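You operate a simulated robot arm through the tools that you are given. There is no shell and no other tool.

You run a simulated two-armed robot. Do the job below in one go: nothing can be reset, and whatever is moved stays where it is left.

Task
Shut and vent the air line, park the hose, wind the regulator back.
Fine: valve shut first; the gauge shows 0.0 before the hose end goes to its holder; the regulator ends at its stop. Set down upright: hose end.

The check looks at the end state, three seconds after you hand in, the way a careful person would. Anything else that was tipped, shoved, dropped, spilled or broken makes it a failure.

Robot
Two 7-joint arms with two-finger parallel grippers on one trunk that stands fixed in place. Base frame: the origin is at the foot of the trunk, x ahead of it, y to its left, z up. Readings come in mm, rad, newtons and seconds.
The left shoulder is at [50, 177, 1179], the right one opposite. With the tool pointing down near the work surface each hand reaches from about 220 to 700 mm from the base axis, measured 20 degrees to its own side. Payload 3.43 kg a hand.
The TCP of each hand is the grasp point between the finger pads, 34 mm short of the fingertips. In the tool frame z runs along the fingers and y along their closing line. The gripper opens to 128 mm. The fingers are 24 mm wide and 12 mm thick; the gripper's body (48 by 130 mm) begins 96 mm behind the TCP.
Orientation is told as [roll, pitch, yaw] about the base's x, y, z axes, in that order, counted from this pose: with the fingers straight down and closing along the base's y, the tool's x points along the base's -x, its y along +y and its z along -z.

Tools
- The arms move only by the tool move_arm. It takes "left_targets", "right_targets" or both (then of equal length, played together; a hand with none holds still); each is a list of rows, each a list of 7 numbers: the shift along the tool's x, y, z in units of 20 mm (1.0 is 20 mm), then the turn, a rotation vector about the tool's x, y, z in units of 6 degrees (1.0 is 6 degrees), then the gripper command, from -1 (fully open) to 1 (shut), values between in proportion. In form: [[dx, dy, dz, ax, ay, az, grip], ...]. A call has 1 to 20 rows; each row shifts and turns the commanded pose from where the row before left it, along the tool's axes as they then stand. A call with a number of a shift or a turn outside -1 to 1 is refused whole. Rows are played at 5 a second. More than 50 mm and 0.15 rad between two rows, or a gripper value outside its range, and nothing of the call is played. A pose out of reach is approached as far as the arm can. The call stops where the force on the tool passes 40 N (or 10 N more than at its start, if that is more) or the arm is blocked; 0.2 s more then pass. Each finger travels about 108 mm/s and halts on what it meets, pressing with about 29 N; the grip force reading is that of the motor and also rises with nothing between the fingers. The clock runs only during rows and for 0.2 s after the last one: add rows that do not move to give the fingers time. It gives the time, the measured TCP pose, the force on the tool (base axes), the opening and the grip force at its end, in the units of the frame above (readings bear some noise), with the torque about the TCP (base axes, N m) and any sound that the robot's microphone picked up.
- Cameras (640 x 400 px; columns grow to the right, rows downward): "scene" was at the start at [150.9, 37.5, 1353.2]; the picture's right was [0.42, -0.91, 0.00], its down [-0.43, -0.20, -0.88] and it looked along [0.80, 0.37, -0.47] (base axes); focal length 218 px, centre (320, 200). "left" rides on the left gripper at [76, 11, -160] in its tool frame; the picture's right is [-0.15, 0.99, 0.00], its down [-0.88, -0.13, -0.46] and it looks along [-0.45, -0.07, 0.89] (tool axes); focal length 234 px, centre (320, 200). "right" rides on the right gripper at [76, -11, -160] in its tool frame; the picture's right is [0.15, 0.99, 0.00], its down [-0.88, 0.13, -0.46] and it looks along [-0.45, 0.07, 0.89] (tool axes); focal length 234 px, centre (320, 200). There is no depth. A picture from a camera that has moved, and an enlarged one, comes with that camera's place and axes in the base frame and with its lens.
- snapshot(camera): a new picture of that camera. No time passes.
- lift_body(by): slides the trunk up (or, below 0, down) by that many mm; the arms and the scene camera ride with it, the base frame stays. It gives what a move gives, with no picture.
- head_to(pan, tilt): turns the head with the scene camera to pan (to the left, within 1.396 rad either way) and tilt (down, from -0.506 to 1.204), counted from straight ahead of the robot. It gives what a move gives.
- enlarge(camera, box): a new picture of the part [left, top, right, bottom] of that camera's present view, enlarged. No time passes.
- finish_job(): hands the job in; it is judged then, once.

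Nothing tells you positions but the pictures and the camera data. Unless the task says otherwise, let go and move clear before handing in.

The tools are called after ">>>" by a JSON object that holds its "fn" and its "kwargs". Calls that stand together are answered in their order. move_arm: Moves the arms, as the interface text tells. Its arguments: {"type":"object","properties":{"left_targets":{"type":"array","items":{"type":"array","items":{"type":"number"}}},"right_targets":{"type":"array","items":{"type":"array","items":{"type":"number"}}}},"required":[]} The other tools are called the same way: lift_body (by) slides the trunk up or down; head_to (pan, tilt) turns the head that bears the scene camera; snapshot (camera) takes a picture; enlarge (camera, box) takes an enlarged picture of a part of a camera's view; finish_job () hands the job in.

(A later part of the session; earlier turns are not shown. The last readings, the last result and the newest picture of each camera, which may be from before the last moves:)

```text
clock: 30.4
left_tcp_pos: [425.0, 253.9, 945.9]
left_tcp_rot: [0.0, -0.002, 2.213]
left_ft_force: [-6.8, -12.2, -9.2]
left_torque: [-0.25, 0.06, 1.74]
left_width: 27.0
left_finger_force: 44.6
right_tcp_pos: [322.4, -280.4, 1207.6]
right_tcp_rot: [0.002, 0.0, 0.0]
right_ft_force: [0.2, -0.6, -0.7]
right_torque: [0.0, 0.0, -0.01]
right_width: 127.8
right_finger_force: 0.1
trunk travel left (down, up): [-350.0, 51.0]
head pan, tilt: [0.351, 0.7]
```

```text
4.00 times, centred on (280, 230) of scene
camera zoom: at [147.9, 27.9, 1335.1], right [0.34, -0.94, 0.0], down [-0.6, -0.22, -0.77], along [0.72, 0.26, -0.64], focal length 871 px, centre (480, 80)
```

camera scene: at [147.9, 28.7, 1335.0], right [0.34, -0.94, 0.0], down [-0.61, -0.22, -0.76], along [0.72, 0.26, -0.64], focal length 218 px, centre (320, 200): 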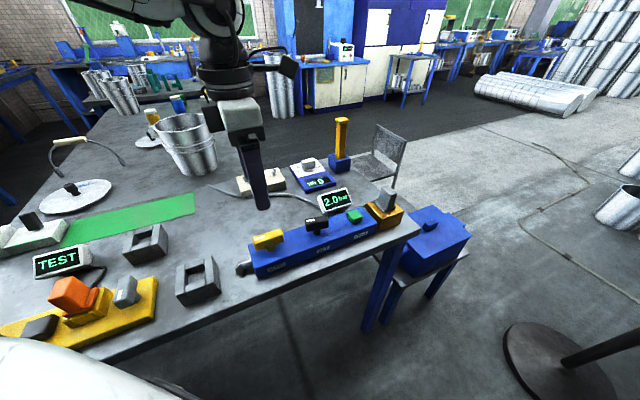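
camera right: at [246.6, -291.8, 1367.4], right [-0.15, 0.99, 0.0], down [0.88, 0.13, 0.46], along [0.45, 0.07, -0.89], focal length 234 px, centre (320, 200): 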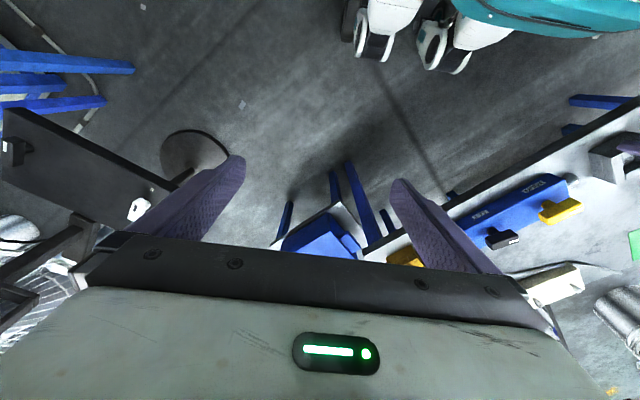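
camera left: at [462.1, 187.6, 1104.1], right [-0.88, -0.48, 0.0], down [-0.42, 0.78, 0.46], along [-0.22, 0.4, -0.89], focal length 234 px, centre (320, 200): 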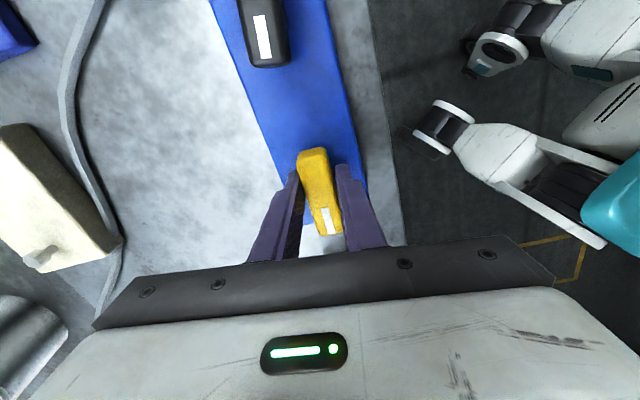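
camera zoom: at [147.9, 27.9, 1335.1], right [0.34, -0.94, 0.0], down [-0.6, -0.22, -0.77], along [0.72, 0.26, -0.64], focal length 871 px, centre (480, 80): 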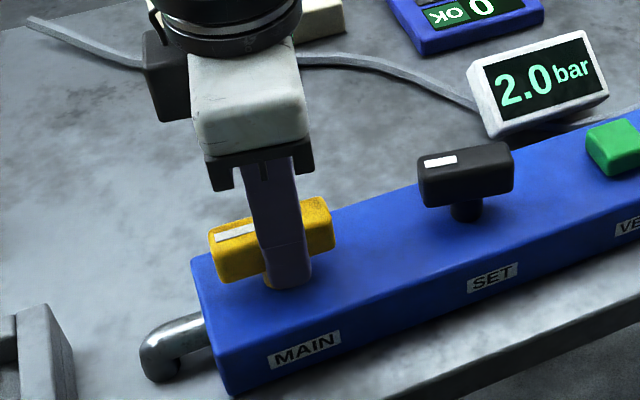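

Clockwise meets a stop: the fingers are being pried apart (27 mm) and the torque is 1.7 N·m. I'll go back and try counter-clockwise.

>>> {"fn": "move_arm", "kwargs": {"left_targets": [[0, 0, 0, 0, 0, -0.5, 1], [0, 0, 0, 0, 0, -0.5, 1], [0, 0, 0, 0, 0, -0.5, 1], [0, 0, 0, 0, 0, -0.5, 1], [0, 0, 0, 0, 0, -0.5, 1], [0, 0, 0, 0, 0, -0.5, 1]]}}

>>> {"fn": "snapshot", "kwargs": {"camera": "left"}}

>>> {"fn": "enlarge", "kwargs": {"camera": "scene", "box": [200, 180, 360, 280]}}

```text
clock: 31.9
left_tcp_pos: [424.0, 255.4, 946.3]
left_tcp_rot: [-0.003, -0.003, 2.524]
left_ft_force: [-8.5, 1.6, 5.2]
left_torque: [0.05, 1.92, 0.01]
left_width: 23.9
left_finger_force: 45.1
right_tcp_pos: [321.1, -280.1, 1208.9]
right_tcp_rot: [0.002, -0.002, 0.0]
right_ft_force: [0.4, -0.9, -0.3]
right_torque: [0.02, -0.01, -0.02]
right_width: 127.8
right_finger_force: 0.1
trunk travel left (down, up): [-350.0, 51.0]
head pan, tilt: [0.351, 0.7]
```

```text
taken
camera left: at [480.6, 203.1, 1104.0], right [-0.69, -0.72, 0.0], down [-0.64, 0.61, 0.46], along [-0.33, 0.32, -0.89], focal length 234 px, centre (320, 200)
```

left: 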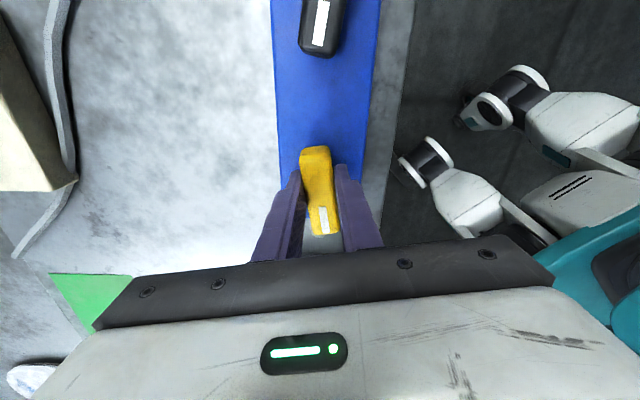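

```text
4.00 times, centred on (280, 230) of scene
camera zoom: at [146.8, 28.8, 1335.4], right [0.34, -0.94, 0.0], down [-0.6, -0.22, -0.77], along [0.72, 0.26, -0.64], focal length 871 px, centre (480, 80)
```

zoom: 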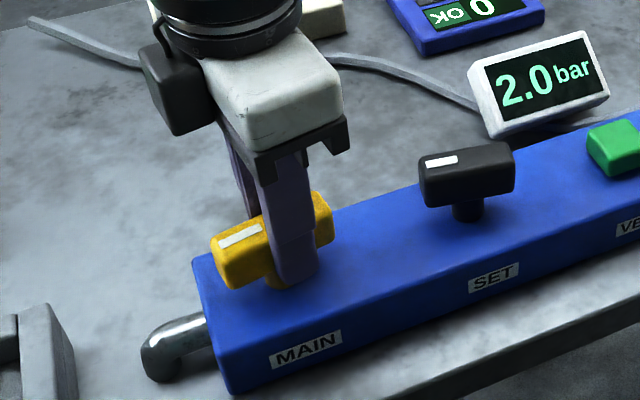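

Counter-clockwise turns freely, so shut is 90° counter-clockwise. I'll keep turning in small steps and watch for the wrist limit.

>>> {"fn": "move_arm", "kwargs": {"left_targets": [[0, 0, 0, 0, 0, -1, 1], [0, 0, 0, 0, 0, -1, 1]]}}

```text
clock: 32.5
left_tcp_pos: [425.4, 256.3, 945.4]
left_tcp_rot: [-0.005, 0.0, 2.736]
left_ft_force: [-5.0, 9.1, 7.3]
left_torque: [-0.32, 1.76, -0.02]
left_width: 23.6
left_finger_force: 45.0
right_tcp_pos: [320.8, -279.9, 1206.7]
right_tcp_rot: [0.001, -0.002, 0.001]
right_ft_force: [-0.7, 0.5, 0.7]
right_torque: [-0.02, -0.03, -0.02]
right_width: 128.0
right_finger_force: 0.1
trunk travel left (down, up): [-350.0, 51.0]
head pan, tilt: [0.351, 0.7]
```

>>> {"fn": "move_arm", "kwargs": {"left_targets": [[0, 0, 0, 0, 0, -1, 1], [0, 0, 0, 0, 0, -1, 1]]}}

```text
clock: 33.0
left_tcp_pos: [426.6, 257.2, 945.3]
left_tcp_rot: [-0.005, 0.0, 2.945]
left_ft_force: [-0.9, 19.4, 7.9]
left_torque: [-0.5, 1.02, -0.07]
left_width: 23.9
left_finger_force: 45.5
right_tcp_pos: [321.9, -278.8, 1208.9]
right_tcp_rot: [0.0, -0.001, -0.001]
right_ft_force: [-0.8, -0.6, 0.1]
right_torque: [0.0, 0.02, -0.06]
right_width: 128.0
right_finger_force: 0.1
trunk travel left (down, up): [-350.0, 51.0]
head pan, tilt: [0.351, 0.7]
```

The lever follows; some sideways load is building, so I'll ease 2 mm and continue.

>>> {"fn": "move_arm", "kwargs": {"left_targets": [[0, -0.12, 0, 0, 0, 0, 1], [0, 0, 0, 0, 0, -1, 1], [0, 0, 0, 0, 0, -1, 1]]}}

```text
clock: 33.9
left_tcp_pos: [425.2, 257.8, 945.7]
left_tcp_rot: [-0.004, 0.002, -3.126]
left_ft_force: [0.1, 18.2, 12.5]
left_torque: [-0.47, 1.02, -0.1]
left_width: 23.5
left_finger_force: 45.4
right_tcp_pos: [320.3, -279.2, 1208.2]
right_tcp_rot: [-0.001, -0.001, 0.0]
right_ft_force: [0.1, 0.0, 0.4]
right_torque: [-0.03, -0.02, -0.01]
right_width: 127.8
right_finger_force: 0.1
trunk travel left (down, up): [-350.0, 51.0]
head pan, tilt: [0.351, 0.7]
```

>>> {"fn": "move_arm", "kwargs": {"left_targets": [[0, -0.1, -0.04, 0, 0, 0, 1], [0, 0, 0, 0, 0, -1, 1], [0, 0, 0, 0, 0, -1, 1]]}}

```text
clock: 34.6
left_tcp_pos: [425.9, 258.6, 944.5]
left_tcp_rot: [0.002, -0.001, -2.918]
left_ft_force: [-4.2, 6.7, -5.7]
left_torque: [0.13, -1.49, -0.05]
left_width: 24.2
left_finger_force: 45.0
right_tcp_pos: [321.2, -279.9, 1207.6]
right_tcp_rot: [0.0, 0.001, 0.0]
right_ft_force: [-0.8, 0.3, 0.7]
right_torque: [-0.01, 0.01, -0.01]
right_width: 128.0
right_finger_force: 0.0
trunk travel left (down, up): [-350.0, 51.0]
head pan, tilt: [0.351, 0.7]
```

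>>> {"fn": "move_arm", "kwargs": {"left_targets": [[0, 0, 0, 0, 0, -1, 1], [0, 0, 0, 0, 0, -1, 1]]}}

```text
clock: 35.2
left_tcp_pos: [424.9, 260.2, 945.1]
left_tcp_rot: [-0.001, 0.001, -2.709]
left_ft_force: [-3.7, 11.7, -3.7]
left_torque: [-0.68, 0.07, -0.06]
left_width: 23.9
left_finger_force: 44.4
right_tcp_pos: [322.0, -278.5, 1207.3]
right_tcp_rot: [0.0, 0.0, -0.001]
right_ft_force: [0.4, 1.0, 0.7]
right_torque: [0.02, -0.03, -0.05]
right_width: 127.9
right_finger_force: 0.0
trunk travel left (down, up): [-350.0, 51.0]
head pan, tilt: [0.351, 0.7]
```

>>> {"fn": "move_arm", "kwargs": {"left_targets": [[0, 0, 0, 0, 0, -1, 1], [0, 0, 0, 0, 0, -1, 1]]}}

>>> {"fn": "snapshot", "kwargs": {"camera": "scene"}}

```text
clock: 35.9
left_tcp_pos: [425.0, 261.2, 945.1]
left_tcp_rot: [-0.005, 0.0, -2.499]
left_ft_force: [-5.7, 16.8, -2.6]
left_torque: [-0.99, 0.63, -0.09]
left_width: 23.7
left_finger_force: 44.5
right_tcp_pos: [322.4, -278.2, 1208.9]
right_tcp_rot: [-0.001, 0.001, 0.0]
right_ft_force: [0.0, 0.3, -0.4]
right_torque: [-0.03, 0.03, -0.01]
right_width: 128.0
right_finger_force: 0.1
trunk travel left (down, up): [-350.0, 51.0]
head pan, tilt: [0.351, 0.7]
```

```text
taken
camera scene: at [147.6, 30.9, 1335.1], right [0.34, -0.94, 0.0], down [-0.6, -0.22, -0.76], along [0.72, 0.26, -0.64], focal length 218 px, centre (320, 200)
```

scene: 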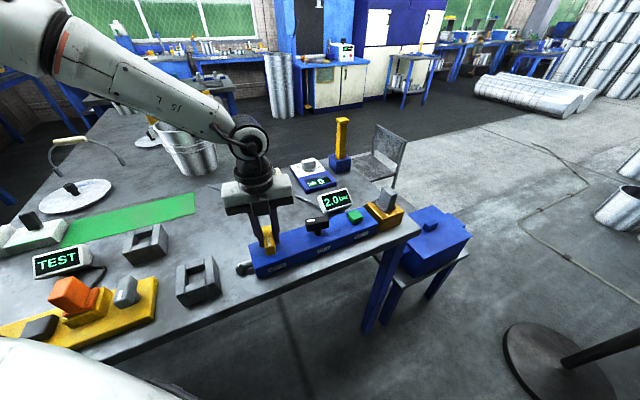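

The lever is nearly across the body (about 80° turned). I'll ease the load and continue to the stop.

>>> {"fn": "move_arm", "kwargs": {"left_targets": [[0, -0.08, 0, 0, 0, 0, 1], [0, 0, 0, 0, 0, -1, 1], [0, 0, 0, 0, 0, -0.5, 1]]}}

```text
clock: 36.6
left_tcp_pos: [423.5, 262.6, 944.5]
left_tcp_rot: [-0.002, 0.002, -2.346]
left_ft_force: [-4.6, 14.9, -8.6]
left_torque: [-0.55, 0.22, -0.71]
left_width: 23.9
left_finger_force: 44.5
right_tcp_pos: [321.9, -278.9, 1209.1]
right_tcp_rot: [0.0, 0.001, -0.001]
right_ft_force: [-0.4, 0.6, 0.5]
right_torque: [0.01, 0.02, -0.02]
right_width: 128.2
right_finger_force: 0.1
trunk travel left (down, up): [-350.0, 51.0]
head pan, tilt: [0.351, 0.7]
```

The torque is starting to rise at 225°, so the stop is here. One more small nudge to seat it.

>>> {"fn": "move_arm", "kwargs": {"left_targets": [[0, 0, 0, 0, 0, -0.5, 1], [0, 0, 0, 0, 0, 0, 1]]}}

>>> {"fn": "snapshot", "kwargs": {"camera": "left"}}

>>> {"fn": "enlarge", "kwargs": {"camera": "scene", "box": [200, 160, 420, 290]}}

```text
clock: 37.2
left_tcp_pos: [424.5, 262.3, 946.0]
left_tcp_rot: [-0.003, 0.002, -2.293]
left_ft_force: [-7.9, 15.7, -10.6]
left_torque: [-0.27, -0.67, -1.52]
left_width: 24.6
left_finger_force: 44.6
right_tcp_pos: [321.8, -277.5, 1210.2]
right_tcp_rot: [-0.002, -0.001, 0.001]
right_ft_force: [0.3, 0.4, 0.1]
right_torque: [0.02, -0.01, -0.02]
right_width: 128.1
right_finger_force: 0.0
trunk travel left (down, up): [-350.0, 51.0]
head pan, tilt: [0.351, 0.7]
```

```text
taken
camera left: at [483.4, 312.4, 1104.4], right [0.65, -0.76, 0.0], down [-0.68, -0.58, 0.45], along [-0.35, -0.29, -0.89], focal length 234 px, centre (320, 200)
```

left: 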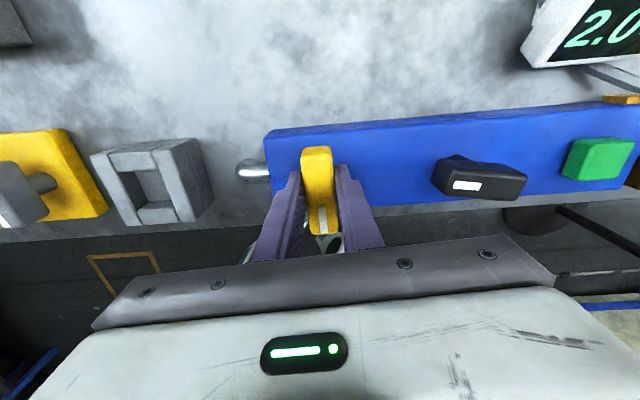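

```text
2.91 times, centred on (310, 225) of scene
camera zoom: at [147.7, 30.8, 1335.0], right [0.34, -0.94, 0.0], down [-0.6, -0.22, -0.76], along [0.72, 0.26, -0.64], focal length 634 px, centre (349, 127)
```

zoom: 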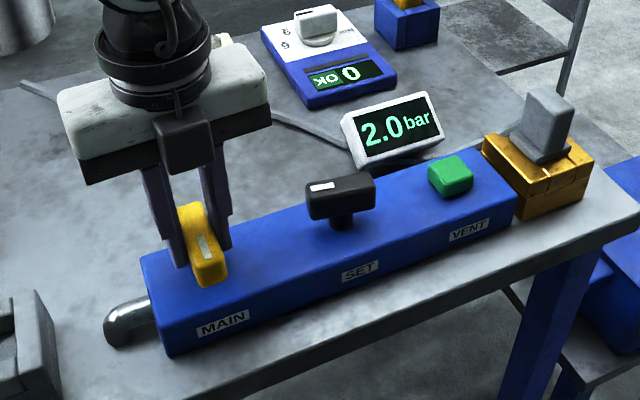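

MAIN now stands across the body against its stop, so the valve is shut. I'll relax the turn slightly, open, and lift clear.

>>> {"fn": "move_arm", "kwargs": {"left_targets": [[0, -0.05, 0, 0, 0, 0.5, 1], [0, 0, 0, 0, 0, 0, 0.3], [0, 0, 0, 0, 0, 0, 0], [0, 0, 0, 0, 0, 0, 0], [0, 0, -1, 0, 0, 0, 0], [0, 0, -1, 0, 0, 0, 0], [0, 0, -1, 0, 0, 0, 0], [0, 0, -1, 0, 0, 0, 0]]}}

>>> {"fn": "snapshot", "kwargs": {"camera": "left"}}

>>> {"fn": "enlarge", "kwargs": {"camera": "scene", "box": [200, 160, 420, 290]}}

```text
clock: 39.0
left_tcp_pos: [424.4, 261.1, 1024.6]
left_tcp_rot: [-0.002, 0.0, -2.343]
left_ft_force: [-0.4, 0.3, 0.1]
left_torque: [0.01, 0.0, 0.01]
left_width: 64.2
left_finger_force: 0.1
right_tcp_pos: [321.8, -279.4, 1207.7]
right_tcp_rot: [0.002, 0.001, 0.0]
right_ft_force: [0.8, -0.1, -0.1]
right_torque: [0.01, -0.01, 0.0]
right_width: 128.1
right_finger_force: 0.0
trunk travel left (down, up): [-350.0, 51.0]
head pan, tilt: [0.351, 0.7]
```

```text
taken
camera left: at [486.3, 308.6, 1184.5], right [0.61, -0.8, 0.0], down [-0.71, -0.54, 0.45], along [-0.36, -0.27, -0.89], focal length 234 px, centre (320, 200)
```

left: 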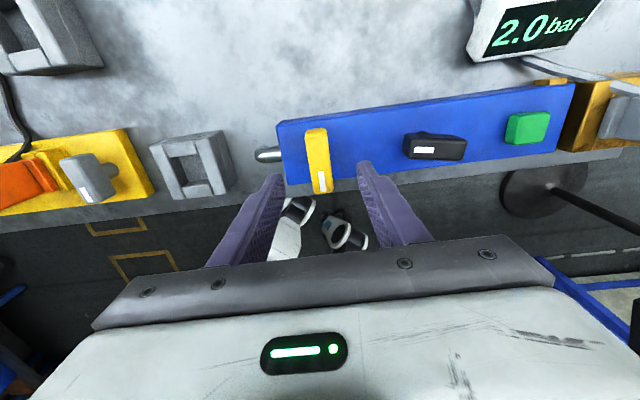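

```text
2.91 times, centred on (310, 225) of scene
camera zoom: at [147.6, 28.6, 1335.1], right [0.34, -0.94, 0.0], down [-0.6, -0.22, -0.77], along [0.72, 0.26, -0.64], focal length 634 px, centre (349, 127)
```

zoom: 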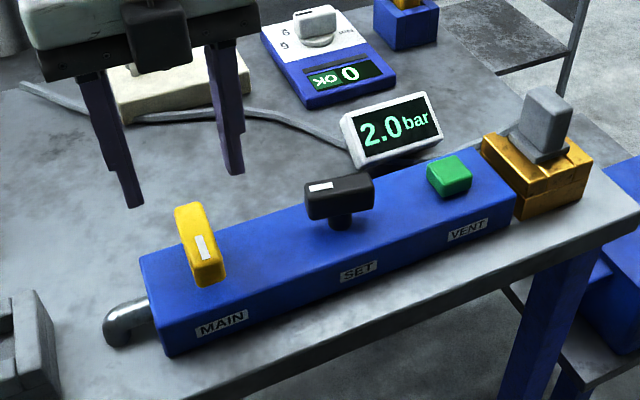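

MAIN is shut and the gauge still shows 2.0 bar. Next I turn the hand to 135°, close the fingers, and move over VENT at about (594,88).

>>> {"fn": "move_arm", "kwargs": {"left_targets": [[0, 0, 0, 0, 0, 1, 0], [0, 0, 0, 0, 0, 1, 0], [0, 0, 0, 0, 0, 1, 0], [0, 0, 0, 0, 0, 1, 0], [0, 0, 0, 0, 0, 1, 0], [0, 0, 0, 0, 0, 1, 0], [0, 0, 0, 0, 0, 1, 0], [0, 0, 0, 0, 0, 1, 0], [0, 0, 0, 0, 0, 1, 1], [0, 0, 0, 0, 0, 1, 1], [0, 0, 0, 0, 0, 1, 1], [0, 0, 0, 0, 0, 1, 1], [0, 0, 0, 0, 0, 1, 1], [0, 0, 0, 0, 0, 1, 1], [0, 0, 0, 0, 0, 0.1, 1]]}}

>>> {"fn": "move_arm", "kwargs": {"left_targets": [[1, 0, 0, 0, 0, 0, 1], [1, 0, 0, 0, 0, 0, 1], [1, 0, 0, 0, 0, 0, 1], [1, 0, 0, 0, 0, 0, 1], [1, 0, 0, 0, 0, 0, 1], [1, 0, 0, 0, 0, 0, 1], [1, 0, 0, 0, 0, 0, 1], [1, 0, 0, 0, 0, 0, 1], [1, 0, 0, 0, 0, 0, 1], [1, 0, 0, 0, 0, 0, 1]]}}

>>> {"fn": "snapshot", "kwargs": {"camera": "left"}}

>>> {"fn": "snapshot", "kwargs": {"camera": "scene"}}

```text
clock: 42.2
left_tcp_pos: [424.6, 260.8, 1026.6]
left_tcp_rot: [-0.002, -0.001, 2.461]
left_ft_force: [0.1, -0.6, 1.0]
left_torque: [-0.01, 0.02, 0.03]
left_width: 0.1
left_finger_force: 29.0
right_tcp_pos: [321.3, -281.6, 1207.8]
right_tcp_rot: [0.003, 0.001, 0.001]
right_ft_force: [0.0, 0.1, -0.3]
right_torque: [0.01, 0.0, -0.02]
right_width: 128.1
right_finger_force: 0.0
trunk travel left (down, up): [-350.0, 51.0]
head pan, tilt: [0.351, 0.7]
```

```text
clock: 44.5
left_tcp_pos: [515.2, 187.3, 1024.8]
left_tcp_rot: [-0.001, 0.0, 2.464]
left_ft_force: [-0.5, -0.4, -0.1]
left_torque: [0.02, 0.0, 0.01]
left_width: 0.0
left_finger_force: 28.8
left hand out of reach, approached as far as the arm can: row 7, 8, 9, 10
right_tcp_pos: [321.5, -280.9, 1208.4]
right_tcp_rot: [0.001, 0.001, 0.002]
right_ft_force: [-0.5, 0.4, 0.3]
right_torque: [0.01, -0.01, -0.01]
right_width: 127.9
right_finger_force: 0.0
trunk travel left (down, up): [-350.0, 51.0]
head pan, tilt: [0.351, 0.7]
```

```text
taken
camera left: at [567.3, 132.0, 1184.0], right [-0.74, -0.68, 0.0], down [-0.6, 0.65, 0.46], along [-0.31, 0.34, -0.89], focal length 234 px, centre (320, 200)
```

left: 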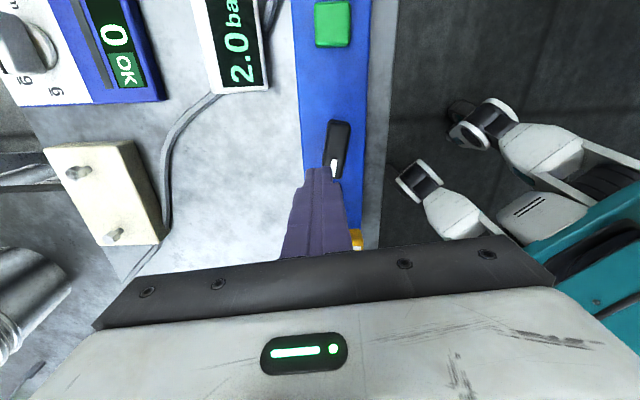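

```text
taken
camera scene: at [147.9, 28.7, 1335.1], right [0.34, -0.94, 0.0], down [-0.6, -0.22, -0.76], along [0.72, 0.26, -0.64], focal length 218 px, centre (320, 200)
```

scene: 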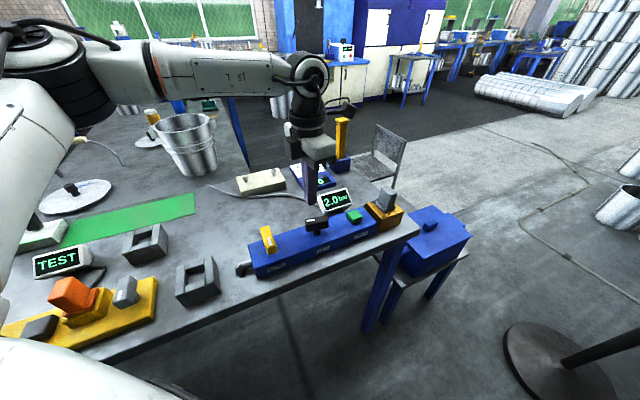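

The hand stalled near (515,187) because the wrist is high relative to the shoulder. I'll raise the trunk 50 mm and work with the hand lower, which should extend the reach.

>>> {"fn": "lift_body", "kwargs": {"by": 50}}

>>> {"fn": "move_arm", "kwargs": {"left_targets": [[0, 0, 1, 0, 0, 0, 1], [0, 0, 1, 0, 0, 0, 1], [0, 0, 1, 0, 0, 0, 1], [0, 0, 1, 0, 0, 0, 1], [0, 0, 0.5, 0, 0, 0, 1]]}}

>>> {"fn": "move_arm", "kwargs": {"left_targets": [[1, 0, 0, 0, 0, 0, 1], [1, 0, 0, 0, 0, 0, 1]]}}

```text
clock: 45.4
left_tcp_pos: [514.9, 187.8, 1075.5]
left_tcp_rot: [-0.002, 0.0, 2.461]
left_ft_force: [0.0, 0.8, 0.1]
left_torque: [-0.03, 0.03, 0.02]
left_width: 0.1
left_finger_force: 29.3
right_tcp_pos: [322.0, -280.0, 1258.3]
right_tcp_rot: [0.002, 0.0, 0.001]
right_ft_force: [0.9, 0.0, -0.3]
right_torque: [0.01, 0.01, 0.01]
right_width: 128.1
right_finger_force: 0.0
trunk travel left (down, up): [-400.0, 1.0]
head pan, tilt: [0.351, 0.7]
```

```text
clock: 46.6
left_tcp_pos: [503.7, 198.9, 989.0]
left_tcp_rot: [-0.002, 0.003, 2.462]
left_ft_force: [-0.6, 0.0, -0.9]
left_torque: [-0.01, 0.01, 0.04]
left_width: 0.1
left_finger_force: 28.9
left hand out of reach, approached as far as the arm can: row 2, 3, 4, 5
right_tcp_pos: [321.8, -281.3, 1256.7]
right_tcp_rot: [0.0, -0.001, 0.001]
right_ft_force: [0.2, 0.2, 0.4]
right_torque: [0.04, 0.01, 0.0]
right_width: 127.8
right_finger_force: 0.1
trunk travel left (down, up): [-400.0, 1.0]
head pan, tilt: [0.351, 0.7]
```

```text
clock: 47.2
left_tcp_pos: [509.3, 198.3, 1002.4]
left_tcp_rot: [-0.002, 0.0, 2.46]
left_ft_force: [0.3, 0.0, -0.5]
left_torque: [-0.01, 0.0, 0.02]
left_width: 0.0
left_finger_force: 29.2
left hand out of reach, approached as far as the arm can: row 1, 2
right_tcp_pos: [321.7, -280.2, 1257.9]
right_tcp_rot: [0.002, 0.003, -0.002]
right_ft_force: [0.1, -0.8, -0.9]
right_torque: [0.02, 0.01, 0.01]
right_width: 128.2
right_finger_force: 0.0
trunk travel left (down, up): [-400.0, 1.0]
head pan, tilt: [0.351, 0.7]
```

The limit depends on the hand's turn rather than on height alone. I'll rotate the wrist to about 90° in place and test the reach again.

>>> {"fn": "move_arm", "kwargs": {"left_targets": [[0, 0, 0, 0, 0, 1, 1], [0, 0, 0, 0, 0, 1, 1], [0, 0, 0, 0, 0, 1, 1], [0, 0, 0, 0, 0, 1, 1], [0, 0, 0, 0, 0, 1, 1], [0, 0, 0, 0, 0, 1, 1], [0, 0, 0, 0, 0, 1, 1], [0, 0, 0, 0, 0, 1, 1], [0, 0, 0, 0, 0, 0.5, 1]]}}

>>> {"fn": "move_arm", "kwargs": {"left_targets": [[0, -1, 0, 0, 0, 0, 1], [0, -1, 0, 0, 0, 0, 1], [0, -1, 0, 0, 0, 0, 1]]}}

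>>> {"fn": "snapshot", "kwargs": {"camera": "scene"}}

```text
clock: 49.2
left_tcp_pos: [508.7, 198.9, 1002.7]
left_tcp_rot: [-0.005, 0.001, 1.569]
left_ft_force: [0.2, -0.4, -0.4]
left_torque: [0.0, 0.01, 0.03]
left_width: 0.0
left_finger_force: 28.6
right_tcp_pos: [321.4, -281.1, 1257.6]
right_tcp_rot: [0.002, 0.001, 0.0]
right_ft_force: [0.3, 0.1, -0.5]
right_torque: [-0.02, 0.0, 0.0]
right_width: 127.7
right_finger_force: 0.1
trunk travel left (down, up): [-400.0, 1.0]
head pan, tilt: [0.351, 0.7]
```

```text
clock: 50.0
left_tcp_pos: [535.1, 225.7, 1012.2]
left_tcp_rot: [-0.006, 0.001, 1.569]
left_ft_force: [0.3, 0.7, 0.2]
left_torque: [-0.01, 0.02, 0.0]
left_width: 0.0
left_finger_force: 29.2
left hand out of reach, approached as far as the arm can: row 1, 2, 3
right_tcp_pos: [321.3, -280.4, 1258.0]
right_tcp_rot: [0.001, 0.0, 0.001]
right_ft_force: [-1.0, -0.8, 0.3]
right_torque: [0.02, 0.02, -0.03]
right_width: 128.1
right_finger_force: 0.0
trunk travel left (down, up): [-400.0, 1.0]
head pan, tilt: [0.351, 0.7]
```

```text
taken
camera scene: at [147.9, 28.8, 1385.1], right [0.34, -0.94, 0.0], down [-0.6, -0.22, -0.76], along [0.72, 0.26, -0.64], focal length 218 px, centre (320, 200)
```

scene: 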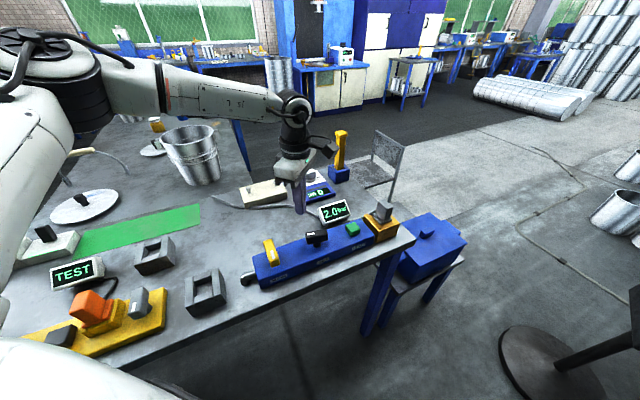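

The arm is limited by its own posture (the elbow swung out when the wrist ran into its limit earlier). I'll go back to the starting pose to see whether the elbow relaxes, then approach again without using the −45° side.

>>> {"fn": "move_arm", "kwargs": {"left_targets": [[-0.217, 0.683, -1, 0, 0, 0, 0], [-0.217, 0.683, -1, 0, 0, 0, 0], [-0.217, 0.683, -1, 0, 0, 0, 0], [-0.217, 0.683, -1, 0, 0, 0, 0], [-0.217, 0.683, -1, 0, 0, 0, 0], [-0.217, 0.683, -1, 0, 0, 0, 0], [-0.217, 0.683, -1, 0, 0, 0, 0], [-0.217, 0.683, -1, 0, 0, 0, 0], [-0.217, 0.683, -1, 0, 0, 0, 0], [-0.217, 0.683, -1, 0, 0, 0, 0], [-0.217, 0.683, -1, 0, 0, 0, 0], [-0.217, 0.683, -1, 0, 0, 0, 0], [-0.217, 0.683, -1, 0, 0, 0, 0], [-0.217, 0.683, -1, 0, 0, 0, 0], [-0.217, 0.683, -1, 0, 0, 0, 0]]}}

>>> {"fn": "move_arm", "kwargs": {"left_targets": [[0, 0, 0, 0, 0, 1, 0], [0, 0, 0, 0, 0, 1, 0], [0, 0, 0, 0, 0, 1, 0], [0, 0, 0, 0, 0, 1, 0], [0, 0, 0, 0, 0, 1, 0], [0, 0, 0, 0, 0, 1, 0], [0, 0, 0, 0, 0, 1, 0], [0, 0, 0, 0, 0, 1, 0], [0, 0, 0, 0, 0, 1, 0], [0, 0, 0, 0, 0, 1, 0], [0, 0, 0, 0, 0, 1, 0], [0, 0, 0, 0, 0, 1, 0], [0, 0, 0, 0, 0, 1, 0], [0, 0, 0, 0, 0, 1, 0], [0, 0, 0, 0, 0, 1, 0]]}}

>>> {"fn": "head_to", "kwargs": {"pan": 0.9, "tilt": 0.75}}

>>> {"fn": "snapshot", "kwargs": {"camera": "scene"}}

```text
clock: 53.2
left_tcp_pos: [329.4, 288.6, 1313.6]
left_tcp_rot: [-0.004, -0.003, 1.569]
left_ft_force: [-0.4, 0.5, 0.0]
left_torque: [0.0, -0.01, -0.03]
left_width: 63.8
left_finger_force: 0.1
right_tcp_pos: [321.1, -279.7, 1257.1]
right_tcp_rot: [0.002, 0.0, 0.002]
right_ft_force: [-1.1, 0.5, -0.6]
right_torque: [0.03, -0.06, 0.0]
right_width: 128.0
right_finger_force: 0.1
trunk travel left (down, up): [-400.0, 1.0]
head pan, tilt: [0.351, 0.7]
```

```text
clock: 56.4
left_tcp_pos: [330.4, 289.3, 1311.8]
left_tcp_rot: [0.003, -0.001, 0.0]
left_ft_force: [-0.9, 0.3, 0.3]
left_torque: [-0.02, -0.01, 0.03]
left_width: 63.9
left_finger_force: 0.1
right_tcp_pos: [321.8, -280.7, 1258.5]
right_tcp_rot: [0.001, -0.001, -0.002]
right_ft_force: [0.3, 0.2, 1.1]
right_torque: [0.02, 0.01, -0.03]
right_width: 128.1
right_finger_force: 0.1
trunk travel left (down, up): [-400.0, 1.0]
head pan, tilt: [0.351, 0.7]
```

```text
clock: 57.3
left_tcp_pos: [328.8, 287.9, 1313.1]
left_tcp_rot: [0.002, -0.002, 0.003]
left_ft_force: [0.2, 0.2, 0.6]
left_torque: [-0.02, 0.03, 0.01]
left_width: 63.9
left_finger_force: 0.1
right_tcp_pos: [323.1, -280.5, 1256.8]
right_tcp_rot: [0.003, 0.001, 0.0]
right_ft_force: [-0.1, 0.2, 0.2]
right_torque: [0.01, -0.03, -0.03]
right_width: 127.9
right_finger_force: 0.0
trunk travel left (down, up): [-400.0, 1.0]
head pan, tilt: [0.901, 0.75]
```

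```text
taken
camera scene: at [119.6, 64.4, 1380.9], right [0.78, -0.62, 0.0], down [-0.42, -0.53, -0.73], along [0.45, 0.57, -0.68], focal length 218 px, centre (320, 200)
```

scene: 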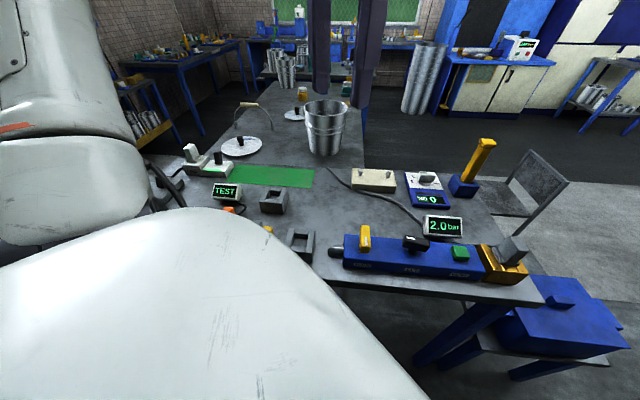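

The arm's posture is back to the starting one. I'll try the approach to VENT with yaw 0 (the natural wrist turn) and fingers closed.

>>> {"fn": "move_arm", "kwargs": {"left_targets": [[-0.825, -0.628, 0.975, 0, 0, 0, 1], [-0.825, -0.628, 0.975, 0, 0, 0, 1], [-0.825, -0.628, 0.975, 0, 0, 0, 1], [-0.825, -0.628, 0.975, 0, 0, 0, 1], [-0.825, -0.628, 0.975, 0, 0, 0, 1], [-0.825, -0.628, 0.975, 0, 0, 0, 1], [-0.825, -0.628, 0.975, 0, 0, 0, 1], [-0.825, -0.628, 0.975, 0, 0, 0, 1], [-0.825, -0.628, 0.975, 0, 0, 0, 1], [-0.825, -0.628, 0.975, 0, 0, 0, 1], [-0.825, -0.628, 0.975, 0, 0, 0, 1], [-0.825, -0.628, 0.975, 0, 0, 0, 1]]}}

```text
clock: 59.9
left_tcp_pos: [499.7, 171.3, 1079.3]
left_tcp_rot: [0.001, -0.004, 0.001]
left_ft_force: [0.7, 0.2, -0.3]
left_torque: [0.01, 0.0, 0.02]
left_width: 0.0
left_finger_force: 29.1
left hand out of reach, approached as far as the arm can: row 11, 12
right_tcp_pos: [323.5, -280.5, 1258.8]
right_tcp_rot: [0.003, -0.001, 0.001]
right_ft_force: [-0.2, -0.5, -0.6]
right_torque: [0.01, -0.04, -0.01]
right_width: 128.0
right_finger_force: 0.0
trunk travel left (down, up): [-400.0, 1.0]
head pan, tilt: [0.901, 0.75]
```

The left arm stops at the same place again, and reach is slightly better with the hand high relative to the shoulder. I'll raise the hand and lower the trunk to test that.

>>> {"fn": "move_arm", "kwargs": {"left_targets": [[0.3, 0.3, -1, 0, 0, 0, 1], [0, 0, -1, 0, 0, 0, 1], [0, 0, -1, 0, 0, 0, 1], [0, 0, -1, 0, 0, 0, 1], [0, 0, -1, 0, 0, 0, 1], [0, 0, -1, 0, 0, 0, 1], [0, 0, -1, 0, 0, 0, 1], [0, 0, -1, 0, 0, 0, 1], [0, 0, -1, 0, 0, 0, 1]]}}

>>> {"fn": "head_to", "kwargs": {"pan": 0.35, "tilt": 0.7}}

>>> {"fn": "snapshot", "kwargs": {"camera": "scene"}}

```text
clock: 61.9
left_tcp_pos: [492.8, 195.4, 1212.0]
left_tcp_rot: [0.002, -0.001, 0.001]
left_ft_force: [0.2, 0.5, 0.3]
left_torque: [-0.03, 0.01, 0.0]
left_width: 0.0
left_finger_force: 29.6
left hand out of reach, approached as far as the arm can: row 6, 7, 8, 9
right_tcp_pos: [322.0, -279.4, 1258.1]
right_tcp_rot: [0.003, 0.001, 0.0]
right_ft_force: [-0.2, 0.3, 0.1]
right_torque: [0.03, -0.03, 0.03]
right_width: 127.9
right_finger_force: 0.0
trunk travel left (down, up): [-400.0, 1.0]
head pan, tilt: [0.901, 0.75]
```

```text
clock: 62.9
left_tcp_pos: [493.6, 195.8, 1211.8]
left_tcp_rot: [0.001, -0.003, 0.003]
left_ft_force: [0.1, 0.1, -0.4]
left_torque: [0.0, 0.04, 0.02]
left_width: 0.0
left_finger_force: 29.3
right_tcp_pos: [321.4, -279.8, 1259.1]
right_tcp_rot: [0.002, 0.0, 0.0]
right_ft_force: [-0.9, -0.1, -0.8]
right_torque: [0.0, 0.03, 0.0]
right_width: 127.9
right_finger_force: 0.1
trunk travel left (down, up): [-400.0, 1.0]
head pan, tilt: [0.351, 0.7]
```

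```text
taken
camera scene: at [147.9, 28.8, 1385.1], right [0.34, -0.94, 0.0], down [-0.6, -0.22, -0.76], along [0.72, 0.26, -0.64], focal length 218 px, centre (320, 200)
```

scene: 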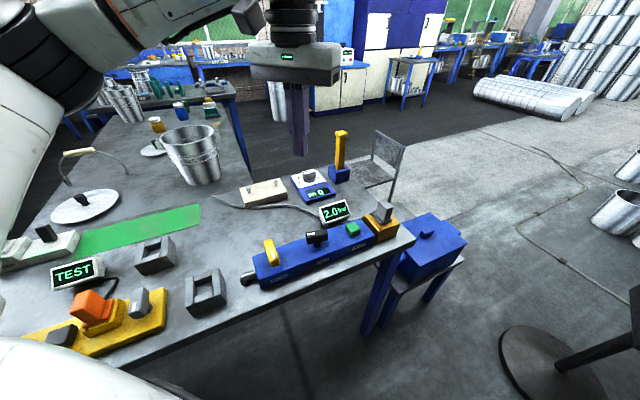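

The left elbow appears to be at a joint limit, so its reach ends around x≈515 here. The right arm started further inward, so I'll retract the left hand and test whether the right arm reaches VENT and the plug.

>>> {"fn": "move_arm", "kwargs": {"left_targets": [[0.8, 0.7, -0.1, 0, 0, 0, 0], [0.8, 0.7, 0, 0, 0, 0, 0], [0.8, 0.7, 0, 0, 0, 0, 0], [0.8, 0.7, 0, 0, 0, 0, 0], [0.8, 0.7, 0, 0, 0, 0, 0], [0.8, 0.7, 0, 0, 0, 0, 0], [0.8, 0.7, 0, 0, 0, 0, 0], [0.8, 0.7, 0, 0, 0, 0, 0], [0.8, 0.7, 0, 0, 0, 0, 0], [0.8, 0.7, 0, 0, 0, 0, 0]]}}

>>> {"fn": "move_arm", "kwargs": {"right_targets": [[-0.82, 0.97, 0.6, 0, 0, 0, 0], [-0.82, 0.97, 0.6, 0, 0, 0, 0], [-0.82, 0.97, 0.6, 0, 0, 0, 0], [-0.82, 0.97, 0.6, 0, 0, 0, 0], [-0.82, 0.97, 0.6, 0, 0, 0, 0], [-0.82, 0.97, 0.6, 0, 0, 0, 0], [-0.82, 0.97, 0.6, 0, 0, 0, 0], [-0.82, 0.97, 0.6, 0, 0, 0, 0], [-0.82, 0.97, 0.6, 0, 0, 0, 0], [-0.82, 0.97, 0.6, 0, 0, 0, 0], [-0.82, 0.97, 0.6, 0, 0, 0, 0], [-0.82, 0.97, 0.6, 0, 0, 0, 0], [-0.82, 0.97, 0.6, 0, 0, 0, 0], [-0.82, 0.97, 0.6, 0, 0, 0, 0]]}}

>>> {"fn": "snapshot", "kwargs": {"camera": "scene"}}

>>> {"fn": "snapshot", "kwargs": {"camera": "right"}}

```text
clock: 65.1
left_tcp_pos: [332.9, 336.1, 1213.0]
left_tcp_rot: [-0.001, -0.003, 0.001]
left_ft_force: [-0.9, 0.0, -0.7]
left_torque: [-0.01, -0.02, -0.03]
left_width: 63.9
left_finger_force: 0.0
right_tcp_pos: [321.3, -280.1, 1258.2]
right_tcp_rot: [0.0, -0.001, 0.001]
right_ft_force: [-0.1, 0.4, 0.1]
right_torque: [-0.02, -0.03, -0.04]
right_width: 127.9
right_finger_force: 0.0
trunk travel left (down, up): [-400.0, 1.0]
head pan, tilt: [0.351, 0.7]
```

```text
clock: 68.1
left_tcp_pos: [333.9, 337.0, 1212.9]
left_tcp_rot: [0.0, -0.002, 0.001]
left_ft_force: [0.1, 1.1, -0.2]
left_torque: [-0.03, 0.01, 0.01]
left_width: 64.0
left_finger_force: 0.2
right_tcp_pos: [553.4, -9.1, 1091.5]
right_tcp_rot: [-0.001, 0.001, -0.002]
right_ft_force: [-0.7, 0.4, 0.8]
right_torque: [0.0, 0.0, 0.0]
right_width: 63.7
right_finger_force: 0.1
trunk travel left (down, up): [-400.0, 1.0]
head pan, tilt: [0.351, 0.7]
```

```text
taken
camera scene: at [148.1, 29.3, 1385.0], right [0.34, -0.94, 0.0], down [-0.61, -0.22, -0.76], along [0.72, 0.26, -0.64], focal length 218 px, centre (320, 200)
```

scene: 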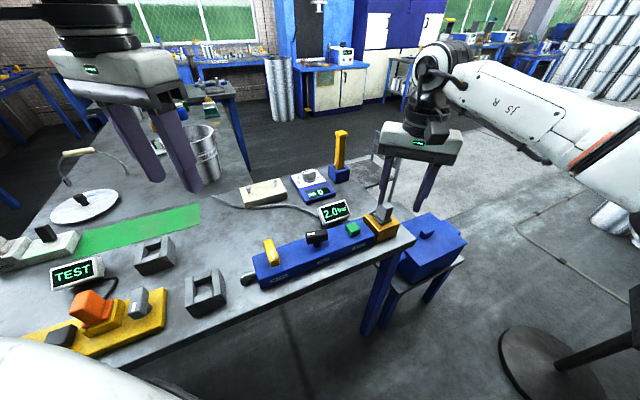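

```text
taken
camera right: at [476.9, -19.7, 1250.2], right [-0.15, 0.99, 0.0], down [0.88, 0.13, 0.46], along [0.45, 0.07, -0.89], focal length 234 px, centre (320, 200)
```

right: 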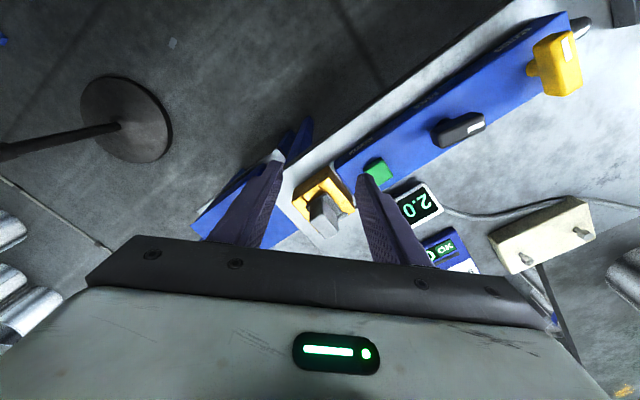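

The right arm reaches here without trouble. The plug appears at about (662,12). I'll zoom in from both cameras to get the plug's shape and VENT's place.

>>> {"fn": "enlarge", "kwargs": {"camera": "right", "box": [280, 130, 460, 250]}}

>>> {"fn": "enlarge", "kwargs": {"camera": "scene", "box": [290, 180, 430, 270]}}

```text
3.33 times, centred on (370, 190) of right
camera zoom: at [476.9, -19.7, 1250.2], right [-0.15, 0.99, 0.0], down [0.88, 0.13, 0.46], along [0.45, 0.07, -0.89], focal length 781 px, centre (153, 233)
```

zoom: 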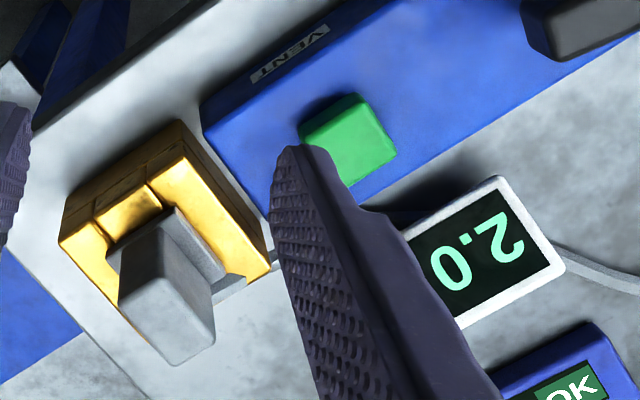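

```text
4.44 times, centred on (360, 225) of scene
camera zoom: at [148.1, 29.3, 1385.0], right [0.34, -0.94, 0.0], down [-0.61, -0.22, -0.76], along [0.72, 0.26, -0.64], focal length 968 px, centre (142, 89)
```

zoom: 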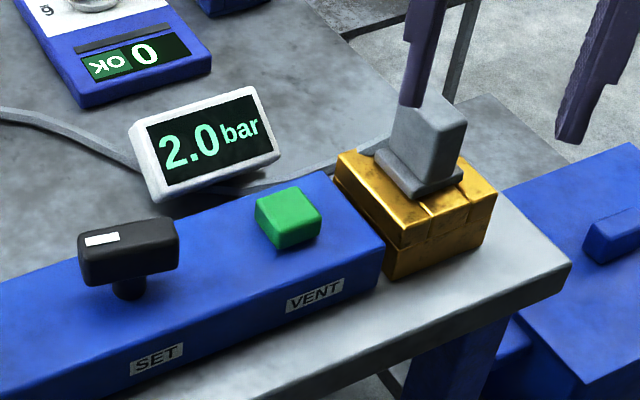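

VENT is at about (594,90), with its top near z=907. I'll bring the closed right fingers above it.

>>> {"fn": "move_arm", "kwargs": {"right_targets": [[0, 0, 0, 0, 0, 0, 1], [-0.34, 0.825, 0.5, 0, 0, 0, 1], [-0.34, 0.825, 0.5, 0, 0, 0, 1], [-0.34, 0.825, 0.8, 0, 0, 0, 1], [-0.34, 0.825, 0.8, 0, 0, 0, 1], [-0.34, 0.825, 0.8, 0, 0, 0, 1], [-0.34, 0.825, 0.8, 0, 0, 0, 1]]}}

>>> {"fn": "snapshot", "kwargs": {"camera": "right"}}

>>> {"fn": "snapshot", "kwargs": {"camera": "scene"}}

```text
clock: 69.9
left_tcp_pos: [333.2, 334.5, 1212.8]
left_tcp_rot: [0.001, -0.003, 0.001]
left_ft_force: [-0.1, 0.1, -0.4]
left_torque: [-0.02, 0.01, 0.04]
left_width: 64.3
left_finger_force: 0.2
right_tcp_pos: [596.3, 38.6, 1014.1]
right_tcp_rot: [0.012, -0.01, -0.062]
right_ft_force: [0.3, 0.1, -0.8]
right_torque: [0.0, 0.01, 0.02]
right_width: 0.1
right_finger_force: 29.1
right hand out of reach, approached as far as the arm can: row 6, 7
trunk travel left (down, up): [-400.0, 1.0]
head pan, tilt: [0.351, 0.7]
stopped in row 7 (right hand): the arm was blocked; the commanded pose is now the measured one
```

```text
taken
camera right: at [518.1, 30.6, 1172.1], right [-0.09, 1.0, 0.01], down [0.88, 0.07, 0.47], along [0.46, 0.05, -0.88], focal length 234 px, centre (320, 200)
```

right: 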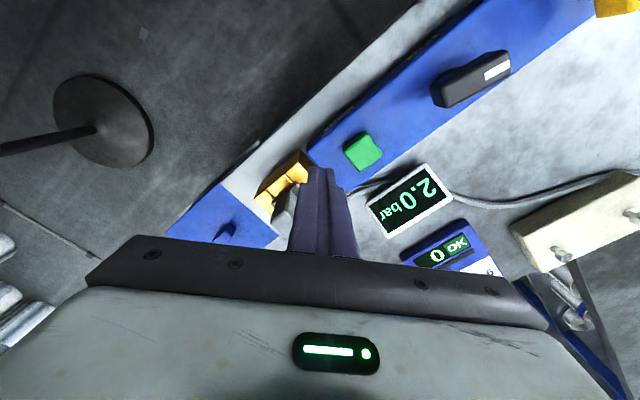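

```text
taken
camera scene: at [147.9, 28.4, 1385.1], right [0.34, -0.94, 0.0], down [-0.6, -0.22, -0.77], along [0.72, 0.26, -0.64], focal length 218 px, centre (320, 200)
```

scene: 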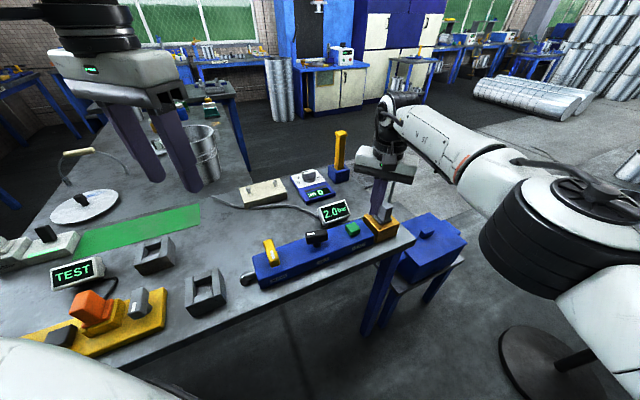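

The right arm is nearly stretched out over VENT. If I tilt the fingers about 15° outward, the wrist can stay nearer and still reach, which is fine for pressing a button. I'll tilt first, then move over VENT.

>>> {"fn": "move_arm", "kwargs": {"right_targets": [[0, 0, 0, -0.37, -0.75, -0.2, 1], [0, 0, 0, -0.37, -0.75, -0.2, 1], [0, 0, 0, -0.37, -0.75, -0.2, 1]]}}

>>> {"fn": "move_arm", "kwargs": {"right_targets": [[0.363, 0.693, 0.5, 0, 0, 0, 1], [0.363, 0.693, 0.5, 0, 0, 0, 1], [0.363, 0.693, 0.5, 0, 0, 0, 1]]}}

>>> {"fn": "snapshot", "kwargs": {"camera": "right"}}

>>> {"fn": "snapshot", "kwargs": {"camera": "scene"}}

```text
clock: 70.7
left_tcp_pos: [333.9, 334.2, 1212.7]
left_tcp_rot: [0.002, -0.001, 0.001]
left_ft_force: [0.6, -1.2, -0.2]
left_torque: [-0.03, -0.01, 0.03]
left_width: 64.1
left_finger_force: 0.0
right_tcp_pos: [594.7, 41.7, 1014.6]
right_tcp_rot: [0.124, -0.251, -0.006]
right_ft_force: [0.1, -0.6, -0.6]
right_torque: [0.03, -0.01, -0.02]
right_width: 0.2
right_finger_force: 28.8
trunk travel left (down, up): [-400.0, 1.0]
head pan, tilt: [0.351, 0.7]
```

```text
clock: 71.5
left_tcp_pos: [332.6, 336.0, 1213.8]
left_tcp_rot: [0.0, -0.003, 0.003]
left_ft_force: [0.7, 0.7, -0.2]
left_torque: [0.01, -0.01, -0.03]
left_width: 64.2
left_finger_force: 0.1
right_tcp_pos: [580.0, 86.3, 983.8]
right_tcp_rot: [0.12, -0.251, -0.008]
right_ft_force: [0.1, -0.7, -0.1]
right_torque: [0.0, -0.01, 0.01]
right_width: 0.0
right_finger_force: 29.5
trunk travel left (down, up): [-400.0, 1.0]
head pan, tilt: [0.351, 0.7]
```

```text
taken
camera right: at [467.4, 56.9, 1116.5], right [-0.16, 0.98, 0.08], down [0.74, 0.07, 0.67], along [0.66, 0.17, -0.74], focal length 234 px, centre (320, 200)
```

right: 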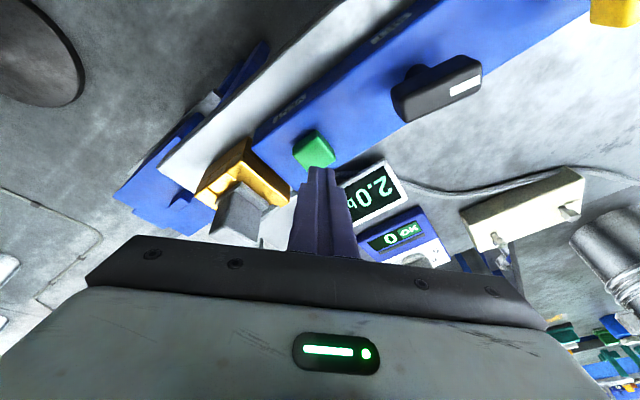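

```text
taken
camera scene: at [147.9, 29.0, 1385.1], right [0.34, -0.94, 0.0], down [-0.6, -0.22, -0.76], along [0.72, 0.26, -0.64], focal length 218 px, centre (320, 200)
```

scene: 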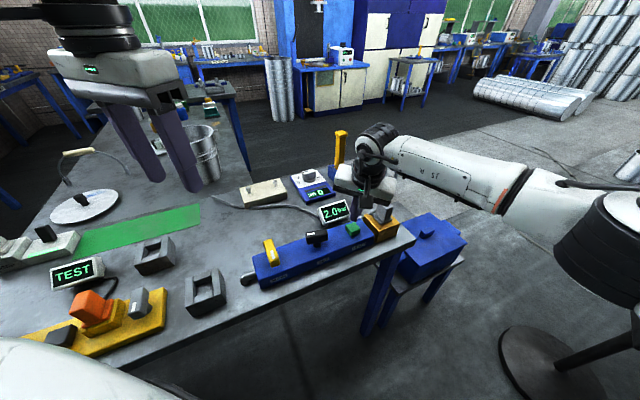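

>>> {"fn": "enlarge", "kwargs": {"camera": "right", "box": [260, 100, 400, 200]}}

>>> {"fn": "enlarge", "kwargs": {"camera": "scene", "box": [300, 170, 420, 260]}}

```text
4.00 times, centred on (330, 150) of right
camera zoom: at [467.4, 56.9, 1116.5], right [-0.16, 0.98, 0.08], down [0.74, 0.07, 0.67], along [0.66, 0.17, -0.74], focal length 937 px, centre (280, 400)
```

zoom: 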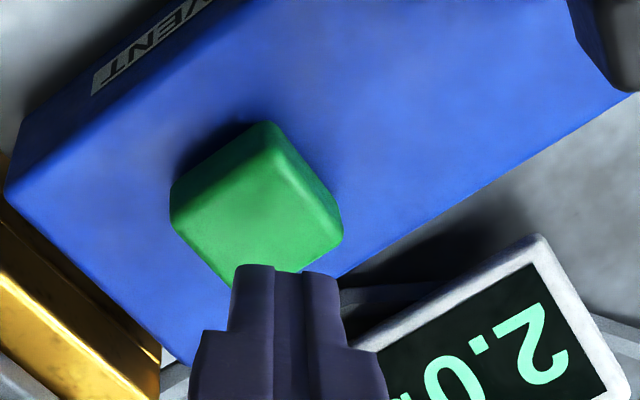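

```text
4.44 times, centred on (360, 215) of scene
camera zoom: at [147.9, 29.0, 1385.1], right [0.34, -0.94, 0.0], down [-0.6, -0.22, -0.76], along [0.72, 0.26, -0.64], focal length 968 px, centre (142, 133)
```

zoom: 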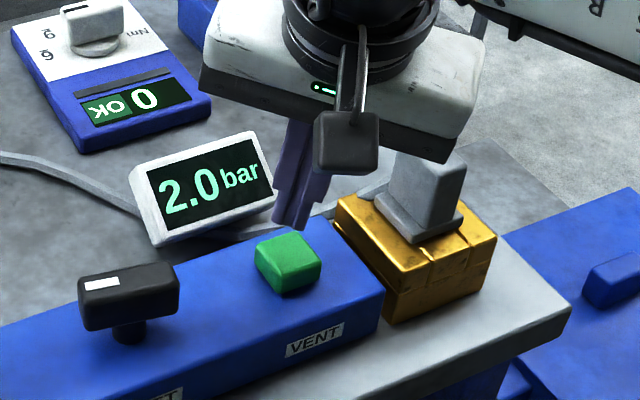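

The view confirms VENT's top at about (592,90). I'll lower the fingertips to just above it, then press down in small steps.

>>> {"fn": "move_arm", "kwargs": {"right_targets": [[0.07, -0.12, 0.85, 0, 0, 0, 1], [0.07, -0.12, 0.85, 0, 0, 0, 1], [0.05, -0.023, 0.19, 0, 0, 0, 1], [0.05, -0.023, 0.19, 0, 0, 0, 1]]}}

>>> {"fn": "enlarge", "kwargs": {"camera": "scene", "box": [300, 170, 420, 260]}}

>>> {"fn": "enlarge", "kwargs": {"camera": "right", "box": [240, 100, 400, 220]}}

```text
clock: 72.5
left_tcp_pos: [331.8, 336.1, 1214.1]
left_tcp_rot: [0.001, -0.003, 0.002]
left_ft_force: [0.5, 0.3, -0.3]
left_torque: [0.02, 0.06, 0.0]
left_width: 64.0
left_finger_force: 0.2
right_tcp_pos: [586.0, 86.4, 943.6]
right_tcp_rot: [0.123, -0.255, -0.008]
right_ft_force: [0.0, -1.8, 10.4]
right_torque: [-0.07, 0.07, -0.01]
right_width: 0.0
right_finger_force: 29.2
trunk travel left (down, up): [-400.0, 1.0]
head pan, tilt: [0.351, 0.7]
heard: click
```

```text
4.44 times, centred on (360, 215) of scene
camera zoom: at [146.8, 28.5, 1385.4], right [0.34, -0.94, 0.0], down [-0.6, -0.22, -0.77], along [0.72, 0.26, -0.64], focal length 968 px, centre (142, 133)
```

zoom: 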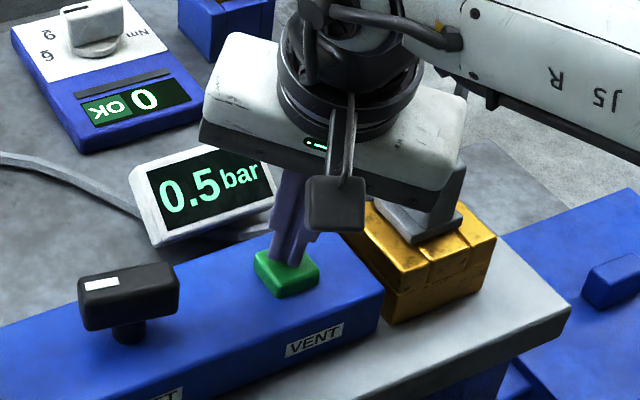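

```text
3.33 times, centred on (320, 160) of right
camera zoom: at [473.2, 57.0, 1076.7], right [-0.17, 0.98, 0.08], down [0.74, 0.07, 0.67], along [0.66, 0.17, -0.73], focal length 781 px, centre (320, 333)
```

zoom: 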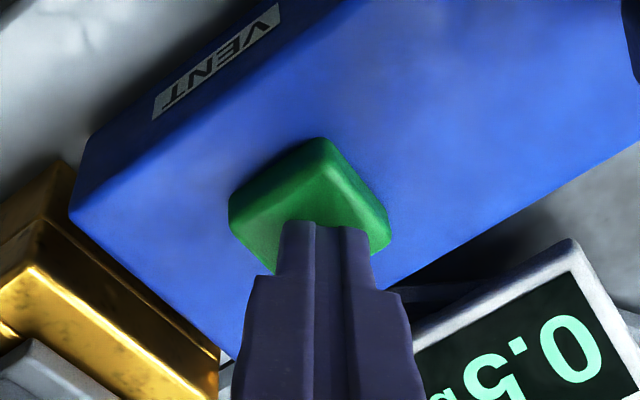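

The button clicked and the gauge is falling: it now reads 0.5 bar. I'll hold the press until it shows 0.0.

>>> {"fn": "move_arm", "kwargs": {"right_targets": [[0, 0, 0, 0, 0, 0, 1], [0, 0, 0, 0, 0, 0, 1], [0, 0, 0, 0, 0, 0, 1], [0, 0, 0, 0, 0, 0, 1], [0, 0, 0, 0, 0, 0, 1], [0, 0, 0, 0, 0, 0, 1], [0, 0, 0, 0, 0, 0, 1], [0, 0, 0, 0, 0, 0, 1], [0, 0, 0, 0, 0, 0, 1], [0, 0, 0, 0, 0, 0, 1]]}}

>>> {"fn": "enlarge", "kwargs": {"camera": "scene", "box": [300, 170, 420, 260]}}

```text
clock: 74.7
left_tcp_pos: [332.0, 335.8, 1214.0]
left_tcp_rot: [0.003, -0.004, 0.001]
left_ft_force: [0.9, 0.2, 0.0]
left_torque: [-0.02, -0.02, 0.02]
left_width: 64.1
left_finger_force: 0.1
right_tcp_pos: [584.8, 85.3, 943.4]
right_tcp_rot: [0.123, -0.252, -0.005]
right_ft_force: [3.4, 0.0, 15.9]
right_torque: [-0.07, -0.08, 0.01]
right_width: 0.6
right_finger_force: 28.6
trunk travel left (down, up): [-400.0, 1.0]
head pan, tilt: [0.351, 0.7]
```

```text
4.44 times, centred on (360, 215) of scene
camera zoom: at [146.5, 28.5, 1385.3], right [0.34, -0.94, 0.0], down [-0.6, -0.22, -0.77], along [0.72, 0.26, -0.64], focal length 968 px, centre (142, 133)
```

zoom: 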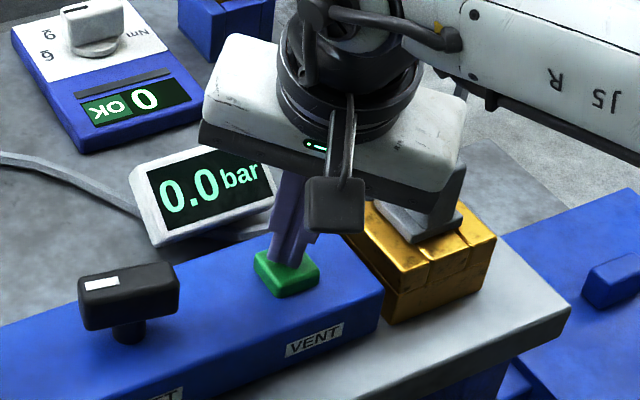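

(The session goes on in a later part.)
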